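You operate a simulated robot arm through the tools that you are given. There is no shell and no other tool. Be economical: measure what you need, move in short steps, check, and stop when the job is done.

Carry out the task below with a simulated robot arm. There is one attempt and no reset: what you move stays moved.

JOB
Take the bag labelled "Screws" from the fixture bench top and leave it on the white test manual.

The check looks at the end state, three seconds after you hand in, the way a careful person would. Anything else that was tipped, shoved, dropped, spilled or broken makes it a failure.

ROBOT AND FRAMES
A 6-joint arm with a two-finger parallel gripper, fixed in place. Base frame: the origin is at the foot of the arm, x ahead of it, y to its left, z up; the work surface is at about z = 760. Readings come in mm, rad, newtons and seconds.
With the tool pointing down near the work surface it reaches from about 260 to 680 mm from the base axis. Its first joint turns from -1.152 to 1.152 rad. Payload 2.9 kg.
The tool frame sits at the grasp point between the pads (the TCP): z along the fingers, y along the line on which they close. The tips reach 30 mm beyond it. The gripper opens to 110 mm. The fingers are 20 mm wide and 10 mm thick; the gripper's body (48 by 112 mm) begins 55 mm behind the TCP.
Orientation is told as [roll, pitch, yaw] about the base's x, y, z axes, in that order, counted from this pose: with the fingers straight down and closing along the base's y, the tool's x points along the base's -x, its y along +y and its z along -z.

CONTROLS
- The arm moves only by the tool play_rows. Its argument "targets" is a list of rows, each a list of 3 entries, a list of its own where there are three numbers: the shift along the tool's x, y, z in cm, then the turn about the tool's z in rad, then the finger opening in cm, from 0 to 11. In form: [[[tx, ty, tz], spin, grip], ...]. A call has 1 to 12 rows; each row is the pose to reach, as a shift and turn from the pose commanded when the call began, along the tool's axes at that moment. A row lasts 0.2 s, in which the tool goes at most 50 mm and 0.15 rad; a call with a longer step from one row to the next is refused whole, and so is a gripper value outside its range. A pose out of reach is approached as far as the arm can. The call stops where the force on the tool passes 40 N (or 10 N more than at its start, if that is more) or the arm is blocked; 0.2 s more then pass. Each finger travels about 108 mm/s and halts on what it meets, pressing with about 32 N; the grip force reading is that of the motor and also rises with nothing between the fingers. The clock runs only during rows and for 0.2 s after the last one: add rows that repeat a pose to give the fingers time. The reply holds the time, the measured pose of the TCP, the force on the tool along the base axes, the opening and the grip force, in the units named above and with some noise, and new pictures: "views" is both (left out), scene, wrist or none.
- Cameras (640 x 400 px; columns grow to the right, rows downward): "scene" is fixed at [67.1, 420.7, 1392.7]; the picture's right is [-0.85, -0.52, 0.00], its down [-0.26, 0.42, -0.87] and it looks along [0.45, -0.74, -0.49] (base axes); focal length 367 px, centre (320, 200). "wrist" rides on the gripper at [-36, 0, -57] in the tool frame; the picture's right is [0.00, -1.00, 0.00], its down [0.97, 0.00, -0.24] and it looks along [0.24, 0.00, 0.97] (tool axes); focal length 218 px, centre (320, 200). There is no depth. A picture from a camera that has moved, and an enlarged one, comes with that camera's place and axes in the base frame and with its lens.
- zoom(camera, box): a new picture of the part [left, top, right, bottom] of that camera's present view, enlarged. It takes no simulated time.
- job_done(): hands the job in; it is judged then, once.

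Go step by step. Nothing tells you positions but the pictures and the camera data: compare them with the known pose of the tool, close in by small moves and look again before you grip or let go. The budget is 90 turns and 170 pictures, counting those below and the enlarged ones. Unless the task says otherwise, let go and move clear before handing in, and close with one line.

The tools are called after "Request:" as a command line: name --argument value ..., lists and objects as JSON in quotes. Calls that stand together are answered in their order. play_rows: Moves the arm, as the interface text tells. Its arguments: {"type":"object","properties":{"targets":{"type":"array","items":{"type":"array"}},"views":{"type":"string","enum":["both","scene","wrist","none"]}},"required":["targets"]} The other tools are called the same way: zoom (camera, box) takes an enlarged picture of a part of a camera's view; job_done () hands the job in.

At the start:

```text
time_s: 0.0
position: [360.8, -143.5, 1069.4]
orientation: [0.0, -0.002, 0.0]
ft_force: [-0.4, 0.2, -0.3]
opening: 110.2
gripper_force: 0.1
```

scene: 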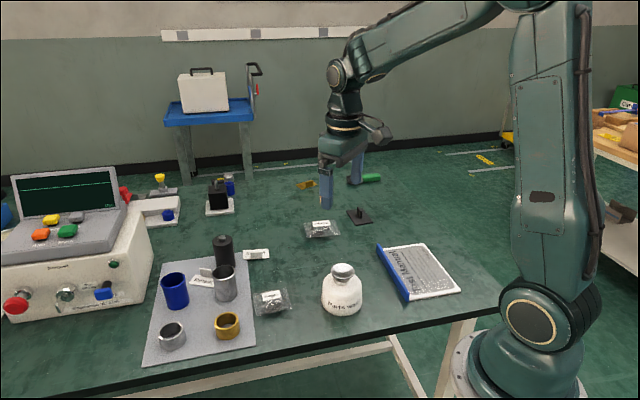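
wrist: 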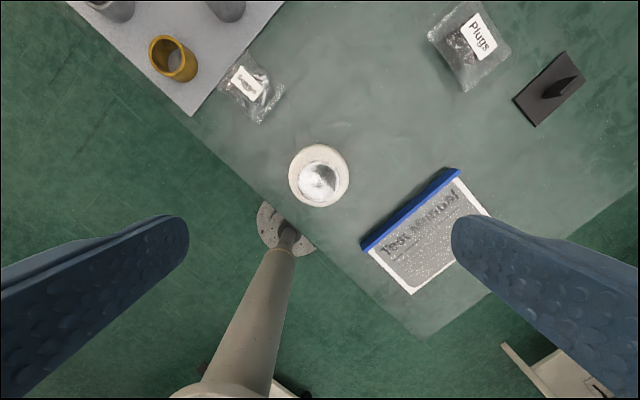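

I see two bags: one near the grey mat, and one labelled "Plugs" further away. I'll zoom in to read both labels and look at the manual.

Request:
zoom --camera "wrist" --box '[190, 40, 310, 130]'

Request:
zoom --camera "scene" --box '[140, 220, 480, 380]'

```text
4.44 times, centred on (250, 85) of wrist
camera zoom: at [399.2, -144.1, 1126.5], right [0.0, -1.0, 0.0], down [-0.97, 0.0, 0.24], along [-0.24, 0.0, -0.97], focal length 970 px, centre (631, 711)
```

zoom: 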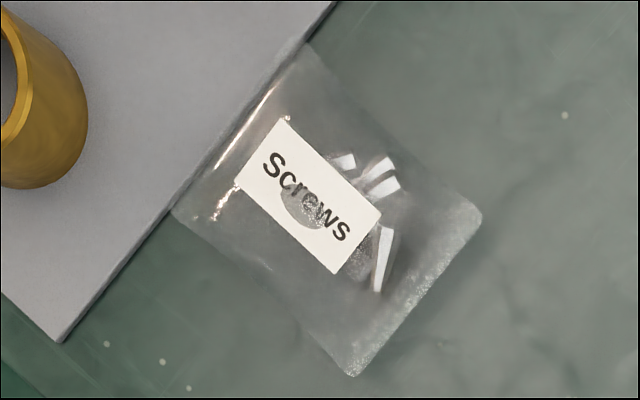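

```text
1.88 times, centred on (310, 300) of scene
camera zoom: at [67.1, 420.7, 1392.7], right [-0.85, -0.52, 0.0], down [-0.26, 0.42, -0.87], along [0.45, -0.74, -0.49], focal length 690 px, centre (339, 12)
```

zoom: 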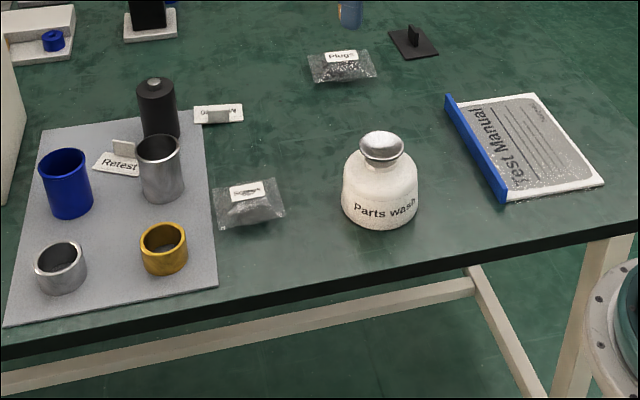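

The Screws bag lies beside the mat, at about (484, -43). The manual's centre is near (236, -343). I'll hover over the bag with the fingers turned 45° so they close parallel to the mat edge.

Request:
play_rows --targets '[[[-2.1, 1.7, 2.8], -0.13, 11], [[-4.2, 3.4, 5.6], -0.26, 11], [[-6.3, 5.1, 8.4], -0.39, 11], [[-8.3, 6.8, 11.2], -0.53, 11], [[-10.4, 8.5, 14], -0.66, 11], [[-12.3, 10.05, 17], -0.785, 11], [[-12.3, 10.05, 17], -0.785, 11]]'

```text
time_s: 1.6
position: [483.8, -39.5, 902.8]
orientation: [0.0, 0.0, 0.787]
ft_force: [-0.1, -0.1, -0.4]
opening: 109.9
gripper_force: 0.1
camera wrist: at [511.7, -15.4, 958.5], right [0.71, -0.71, 0.0], down [-0.69, -0.69, 0.24], along [-0.17, -0.17, -0.97], focal length 218 px, centre (320, 200)
```

scene: 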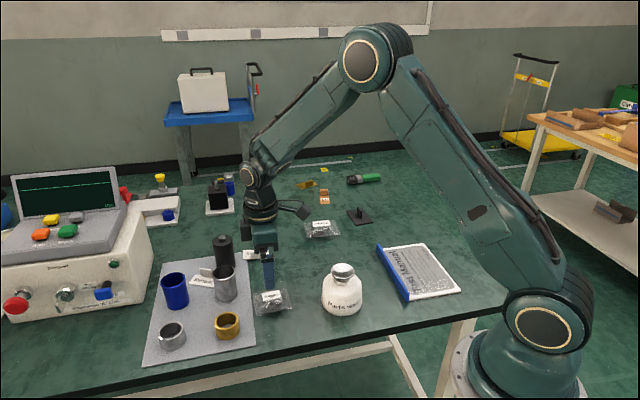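
wrist: 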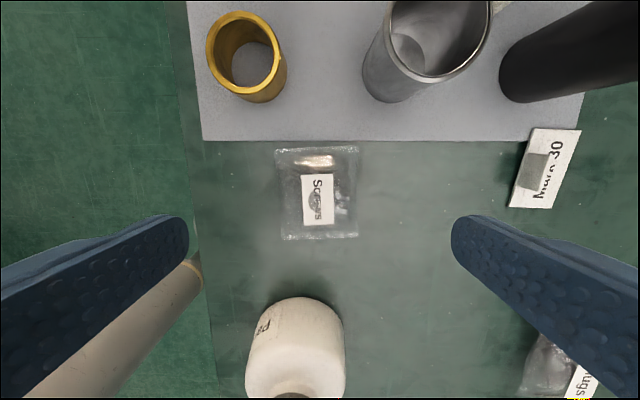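

The bag sits between the open fingers, about 4 mm off along tool x. I'll correct that and descend until the tips are just above the table.

Request:
play_rows --targets '[[[0.4, 0, 3.5], 0, 11], [[0.4, 0, 7], 0, 11], [[0.4, 0, 9], 0, 11], [[0.4, 0, 10.2], 0, 11], [[0.4, 0, 10.2], 0, 11]]'

```text
time_s: 2.8
position: [481.8, -44.1, 797.6]
orientation: [0.001, -0.001, 0.785]
ft_force: [-0.7, 1.3, -0.6]
opening: 109.9
gripper_force: 0.0
camera wrist: at [507.7, -20.0, 854.2], right [0.71, -0.71, 0.0], down [-0.69, -0.69, 0.24], along [-0.17, -0.17, -0.97], focal length 218 px, centre (320, 200)
```

scene: 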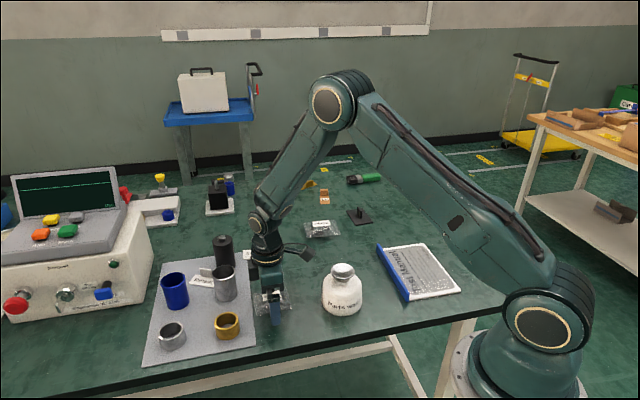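
wrist: 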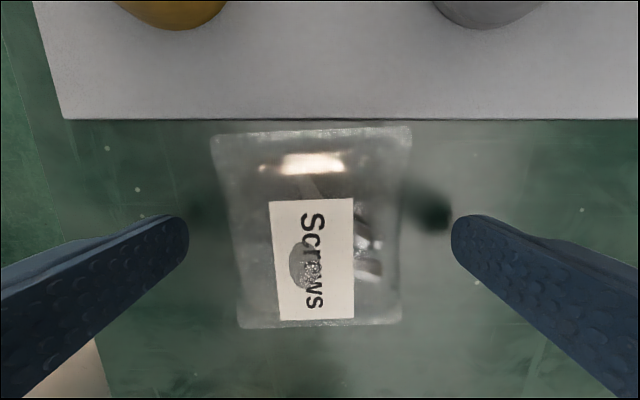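

The bag is centred between the fingertips and off the mat. I'll go down 4 mm and close slowly.

Request:
play_rows --targets '[[[0, 0, 0.4], 0, 11], [[0, 0, 0.4], 0, 9], [[0, 0, 0.4], 0, 7.5], [[0, 0, 0.4], 0, 6], [[0, 0, 0.4], 0, 4.5], [[0, 0, 0.4], 0, 3], [[0, 0, 0.4], 0, 1.5], [[0, 0, 0.4], 0, 0], [[0, 0, 0.4], 0, 0], [[0, 0, 0.4], 0, 0]]'

```text
time_s: 5.0
position: [481.7, -45.1, 793.2]
orientation: [-0.001, -0.001, 0.786]
ft_force: [-0.5, 0.6, 0.2]
opening: 66.3
gripper_force: 31.9
camera wrist: at [508.0, -20.0, 850.3], right [0.71, -0.71, 0.0], down [-0.69, -0.69, 0.24], along [-0.17, -0.17, -0.97], focal length 218 px, centre (320, 200)
```

scene: 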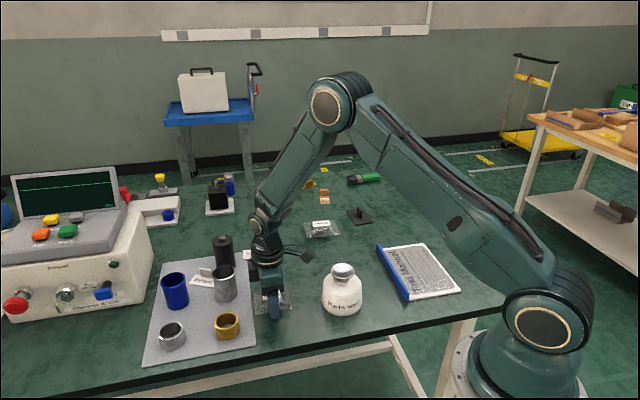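
wrist: 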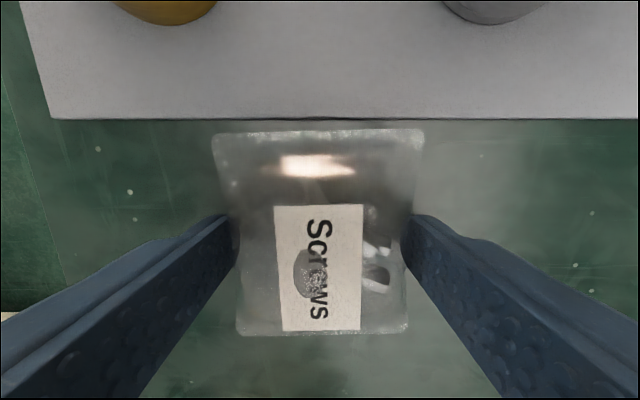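

The fingers hold the bag at 66 mm with about 32 N. I'll lift straight up slowly and check the grip.

Request:
play_rows --targets '[[[0, 0, -0.7], 0, 0], [[0, 0, -2], 0, 0], [[0, 0, -4], 0, 0], [[0, 0, -7], 0, 0], [[0, 0, -10], 0, 0], [[0, 0, -13], 0, 0], [[0, 0, -15], 0, 0], [[0, 0, -15], 0, 0]]'

```text
time_s: 6.8
position: [482.8, -47.6, 943.8]
orientation: [0.0, -0.001, 0.785]
ft_force: [0.2, -0.4, -1.2]
opening: 66.3
gripper_force: 32.3
camera wrist: at [509.8, -22.4, 999.9], right [0.71, -0.71, 0.0], down [-0.69, -0.69, 0.24], along [-0.17, -0.17, -0.97], focal length 218 px, centre (320, 200)
```

scene: 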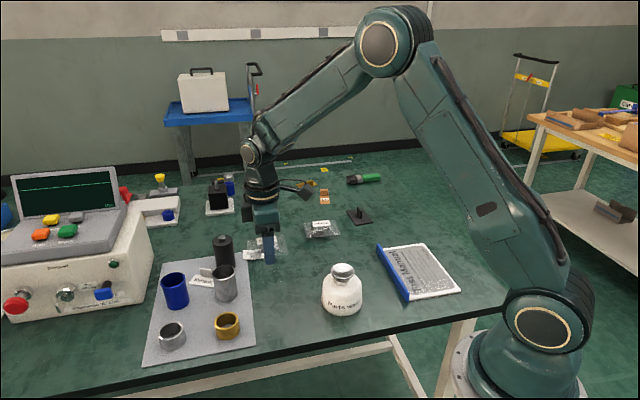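
wrist: 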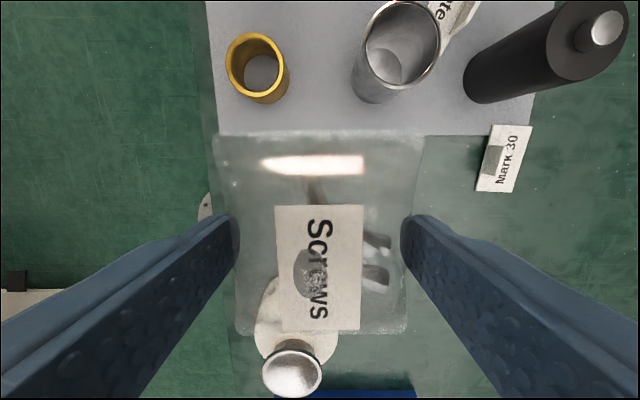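

The bag is held level. I'll carry it over the bottle, keeping it high, to hover above the manual.

Request:
play_rows --targets '[[[2, -0.2, -2], 0, 0], [[5.5, -0.5, -3], 0, 0], [[9.5, -0.9, -3], 0, 0], [[13.5, -1.3, -3], 0, 0], [[17.5, -1.6, -3], 0, 0], [[21.5, -1.9, -3], 0, 0], [[25.5, -2.3, -3], 0, 0], [[29.5, -2.6, -3], 0, 0], [[33, -3, -3], 0, 0], [[36, -3.2, -3], 0, 0], [[38, -3.4, -3], 0, 0], [[38, -3.4, -3], 0, 0]]'

```text
time_s: 9.4
position: [238.2, -338.4, 975.4]
orientation: [-0.001, -0.002, 0.784]
ft_force: [-0.5, 0.6, -0.2]
opening: 66.1
gripper_force: 31.7
camera wrist: at [265.4, -313.4, 1031.2], right [0.71, -0.71, 0.0], down [-0.69, -0.69, 0.24], along [-0.17, -0.17, -0.97], focal length 218 px, centre (320, 200)
```

scene: 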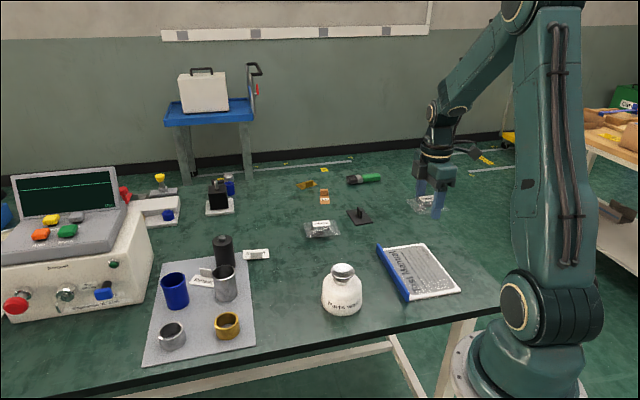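
wrist: 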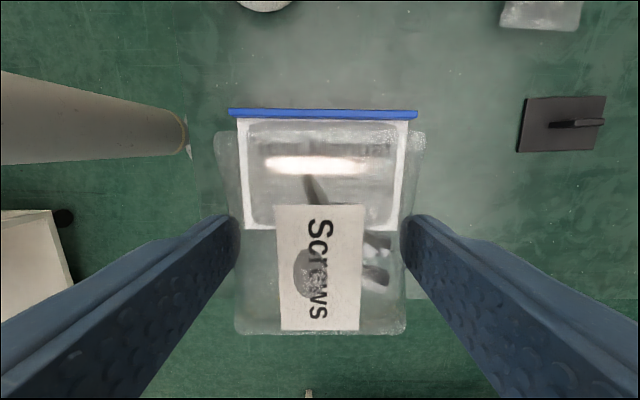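

The bag is centred over the manual's page area, clear of the blue spine. I'll descend to about 20 mm above the bench and look.

Request:
play_rows --targets '[[[0.3, 0, 4], 0, 0], [[0.3, 0, 8], 0, 0], [[0.3, 0, 11], 0, 0], [[0.3, 0, 13.5], 0, 0], [[0.3, 0, 15], 0, 0], [[0.3, 0, 15.5], 0, 0], [[0.3, 0, 15.5], 0, 0]]'

Request:
zoom --camera "scene" --box '[360, 210, 480, 310]'

```text
time_s: 11.0
position: [234.6, -339.0, 818.6]
orientation: [0.0, 0.001, 0.786]
ft_force: [0.1, -0.6, -0.8]
opening: 66.0
gripper_force: 31.8
camera wrist: at [262.4, -313.9, 875.6], right [0.71, -0.71, 0.0], down [-0.69, -0.69, 0.24], along [-0.17, -0.17, -0.97], focal length 218 px, centre (320, 200)
```

scene: 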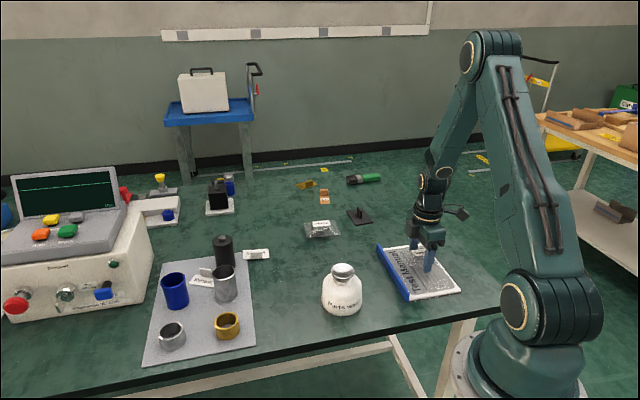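
wrist: 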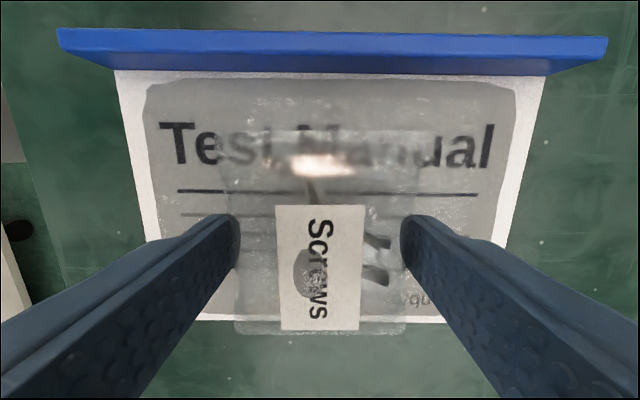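

```text
4.00 times, centred on (420, 260) of scene
camera zoom: at [67.1, 420.7, 1392.7], right [-0.85, -0.52, 0.0], down [-0.26, 0.42, -0.87], along [0.45, -0.74, -0.49], focal length 1467 px, centre (-80, -40)
```

zoom: 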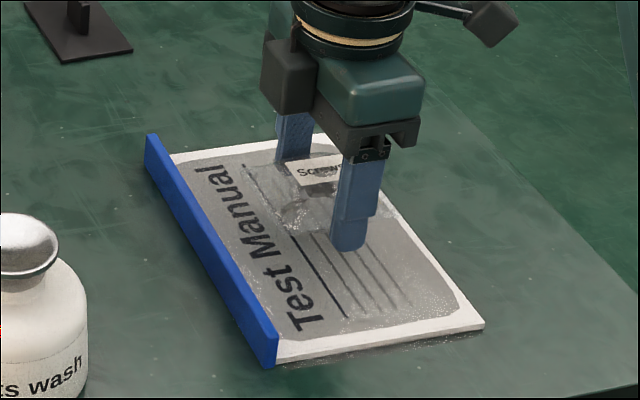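

The bag is slightly toward the outer edge, so I'll shift it 6 mm toward the spine and 5 mm sideways. Then I'll go lower and watch the force.

Request:
play_rows --targets '[[[-0.3, -0.3, 0], 0, 0], [[-0.6, -0.5, 0], 0, 0], [[-0.6, -0.5, 0.4], 0, 0], [[-0.6, -0.5, 0.7], 0, 0], [[-0.6, -0.5, 0.9], 0, 0], [[-0.6, -0.5, 0.9], 0, 0]]'

Request:
zoom --camera "scene" --box '[360, 210, 480, 310]'

```text
time_s: 12.4
position: [243.0, -339.5, 810.0]
orientation: [-0.001, 0.0, 0.785]
ft_force: [0.0, 0.3, -0.6]
opening: 66.5
gripper_force: 31.8
camera wrist: at [269.5, -315.1, 866.9], right [0.71, -0.71, 0.0], down [-0.69, -0.69, 0.24], along [-0.17, -0.17, -0.97], focal length 218 px, centre (320, 200)
```

scene: 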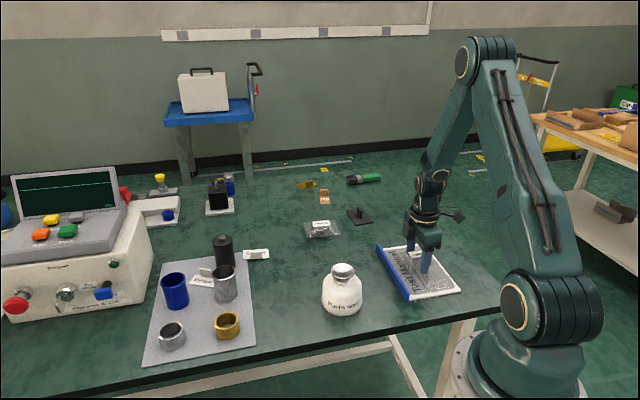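
wrist: 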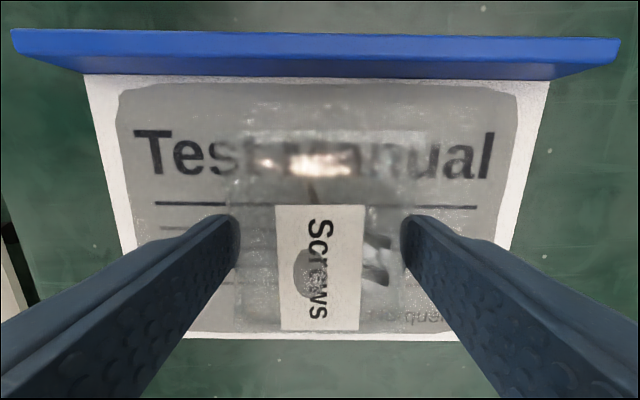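

```text
4.00 times, centred on (420, 260) of scene
camera zoom: at [67.1, 420.7, 1392.7], right [-0.85, -0.52, 0.0], down [-0.26, 0.42, -0.87], along [0.45, -0.74, -0.49], focal length 1467 px, centre (-80, -40)
```

zoom: 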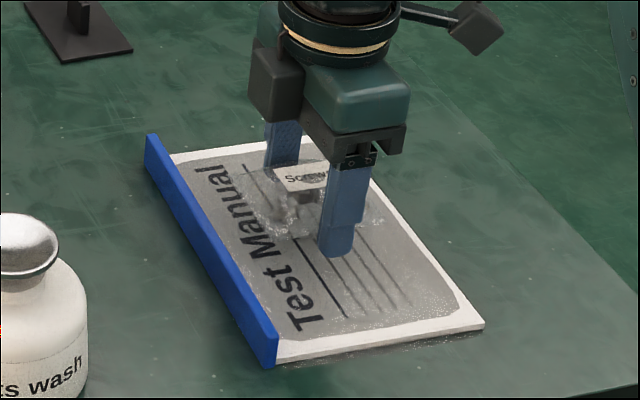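

The bag is well centred and there is no contact yet. I'll lower it in small steps, watching the force.

Request:
play_rows --targets '[[[0, 0, 0.1], 0, 0], [[0, 0, 0.2], 0, 0], [[0, 0, 0.3], 0, 0], [[0, 0, 0.3], 0, 0]]' --views "none"

```text
time_s: 13.4
position: [243.6, -339.4, 807.0]
orientation: [-0.001, 0.001, 0.786]
ft_force: [0.8, -0.4, -1.4]
opening: 66.2
gripper_force: 32.1
```

There is still no contact, so I'll continue down.

Request:
play_rows --targets '[[[0, 0, 0.1], 0, 0], [[0, 0, 0.2], 0, 0], [[0, 0, 0.2], 0, 0]]' --views "none"

```text
time_s: 14.2
position: [243.1, -338.6, 805.9]
orientation: [0.0, 0.001, 0.785]
ft_force: [0.0, -0.1, -0.4]
opening: 66.2
gripper_force: 32.2
```

No clear contact force yet, so I'll go another 2 mm.

Request:
play_rows --targets '[[[0, 0, 0.1], 0, 0], [[0, 0, 0.2], 0, 0], [[0, 0, 0.2], 0, 0]]' --views "wrist"

Request:
zoom --camera "scene" --box '[390, 230, 450, 280]'

```text
time_s: 15.0
position: [243.6, -339.2, 805.2]
orientation: [-0.001, 0.0, 0.784]
ft_force: [0.2, 0.2, -0.4]
opening: 66.1
gripper_force: 31.7
camera wrist: at [269.6, -314.5, 860.3], right [0.71, -0.71, 0.0], down [-0.69, -0.69, 0.24], along [-0.17, -0.17, -0.97], focal length 218 px, centre (320, 200)
```

wrist: 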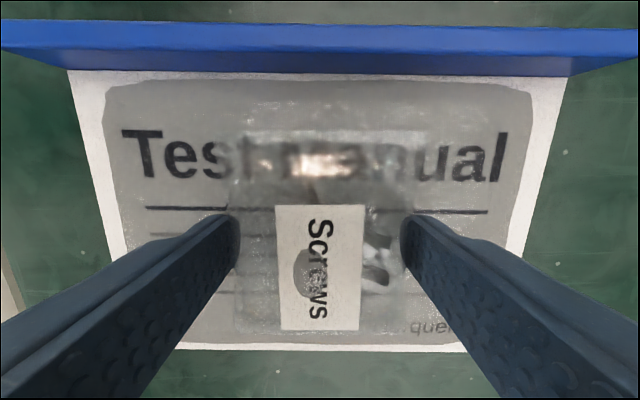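

```text
8.00 times, centred on (420, 255) of scene
camera zoom: at [67.1, 420.7, 1392.7], right [-0.85, -0.52, 0.0], down [-0.26, 0.42, -0.87], along [0.45, -0.74, -0.49], focal length 2934 px, centre (-480, -240)
```

zoom: 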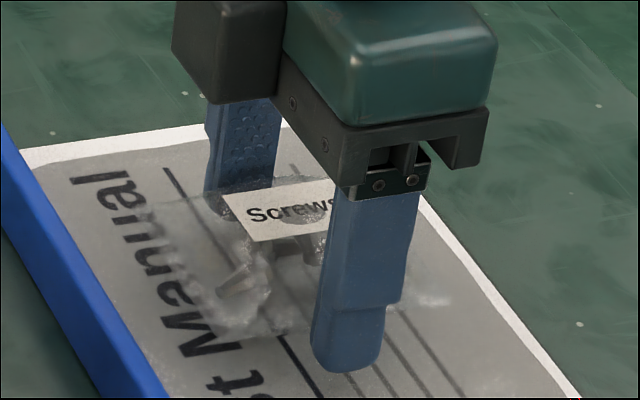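

The bag still looks slightly above the page. I'll continue in small steps.

Request:
play_rows --targets '[[[0, 0, 0.1], 0, 0], [[0, 0, 0.2], 0, 0], [[0, 0, 0.3], 0, 0], [[0, 0, 0.3], 0, 0]]' --views "none"

```text
time_s: 16.0
position: [242.5, -340.4, 801.7]
orientation: [0.0, 0.0, 0.785]
ft_force: [-2.0, 0.3, 6.3]
opening: 66.1
gripper_force: 31.9
```

There is a gentle 6 N upward force, so the bag is on the manual. I'll open the fingers gradually.

Request:
play_rows --targets '[[[0, 0, 0], 0, 6.6], [[0, 0, 0], 0, 7], [[0, 0, 0], 0, 8], [[0, 0, 0], 0, 9], [[0, 0, 0], 0, 10], [[0, 0, 0], 0, 11], [[0, 0, 0], 0, 11]]'

```text
time_s: 17.6
position: [243.0, -338.6, 799.9]
orientation: [0.001, 0.0, 0.785]
ft_force: [-0.3, -0.5, 0.4]
opening: 110.1
gripper_force: 0.1
camera wrist: at [269.8, -314.7, 857.0], right [0.71, -0.71, 0.0], down [-0.69, -0.69, 0.24], along [-0.17, -0.17, -0.97], focal length 218 px, centre (320, 200)
```

scene: 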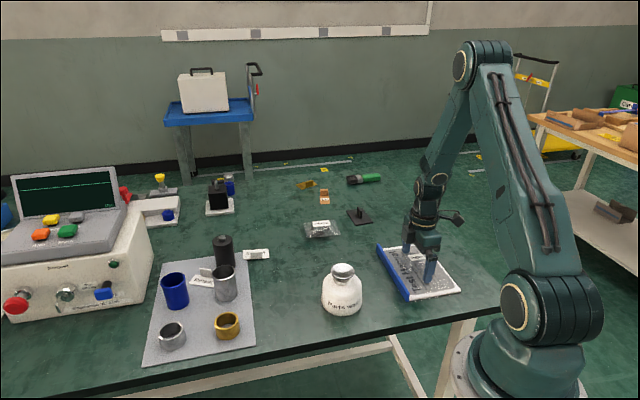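
wrist: 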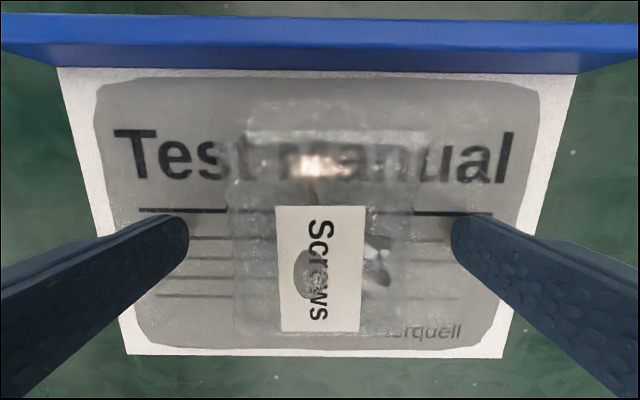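

The fingers are open and the bag rests on the page. I'll retreat straight up.

Request:
play_rows --targets '[[[0, 0, -1], 0, 11], [[0, 0, -4], 0, 11], [[0, 0, -8], 0, 11], [[0, 0, -12], 0, 11], [[0, 0, -16], 0, 11], [[0, 0, -18], 0, 11], [[0, 0, -18], 0, 11]]'

Request:
zoom --camera "scene" --box '[360, 210, 480, 310]'

```text
time_s: 19.2
position: [244.7, -340.0, 981.7]
orientation: [0.0, 0.001, 0.786]
ft_force: [-0.4, 0.0, 0.2]
opening: 109.9
gripper_force: 0.1
camera wrist: at [271.3, -315.8, 1036.8], right [0.71, -0.71, 0.0], down [-0.69, -0.69, 0.24], along [-0.17, -0.17, -0.97], focal length 218 px, centre (320, 200)
```

scene: 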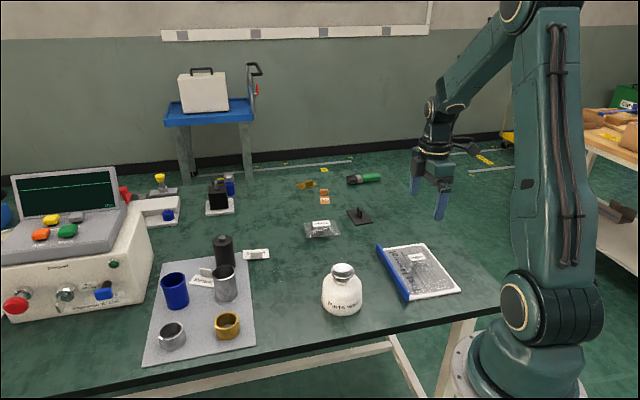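
wrist: 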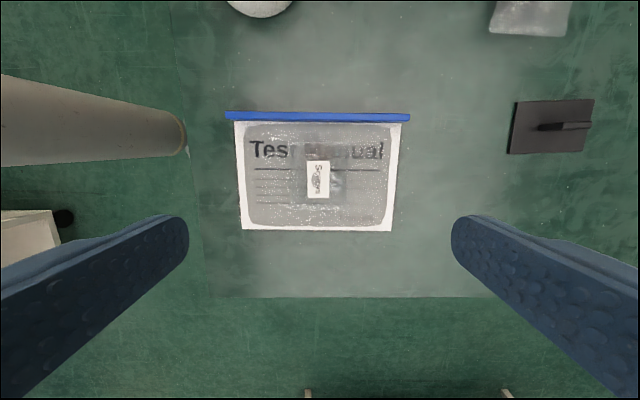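

```text
4.00 times, centred on (420, 260) of scene
camera zoom: at [67.1, 420.8, 1392.7], right [-0.85, -0.52, 0.0], down [-0.26, 0.42, -0.87], along [0.45, -0.74, -0.49], focal length 1467 px, centre (-80, -40)
```

zoom: 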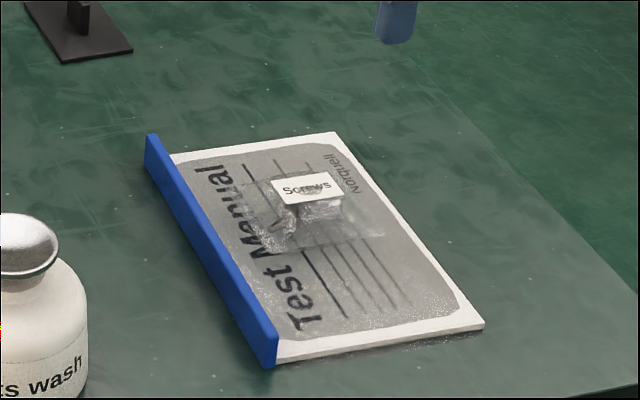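

The Screws bag lies flat and centred on the manual, nothing else looks disturbed, and the gripper is clear. I'm handing in now.

Request:
job_done

```text
The job is handed in.
```

The "Screws" bag is on the white test manual, released, with the arm clear and nothing else visibly moved.
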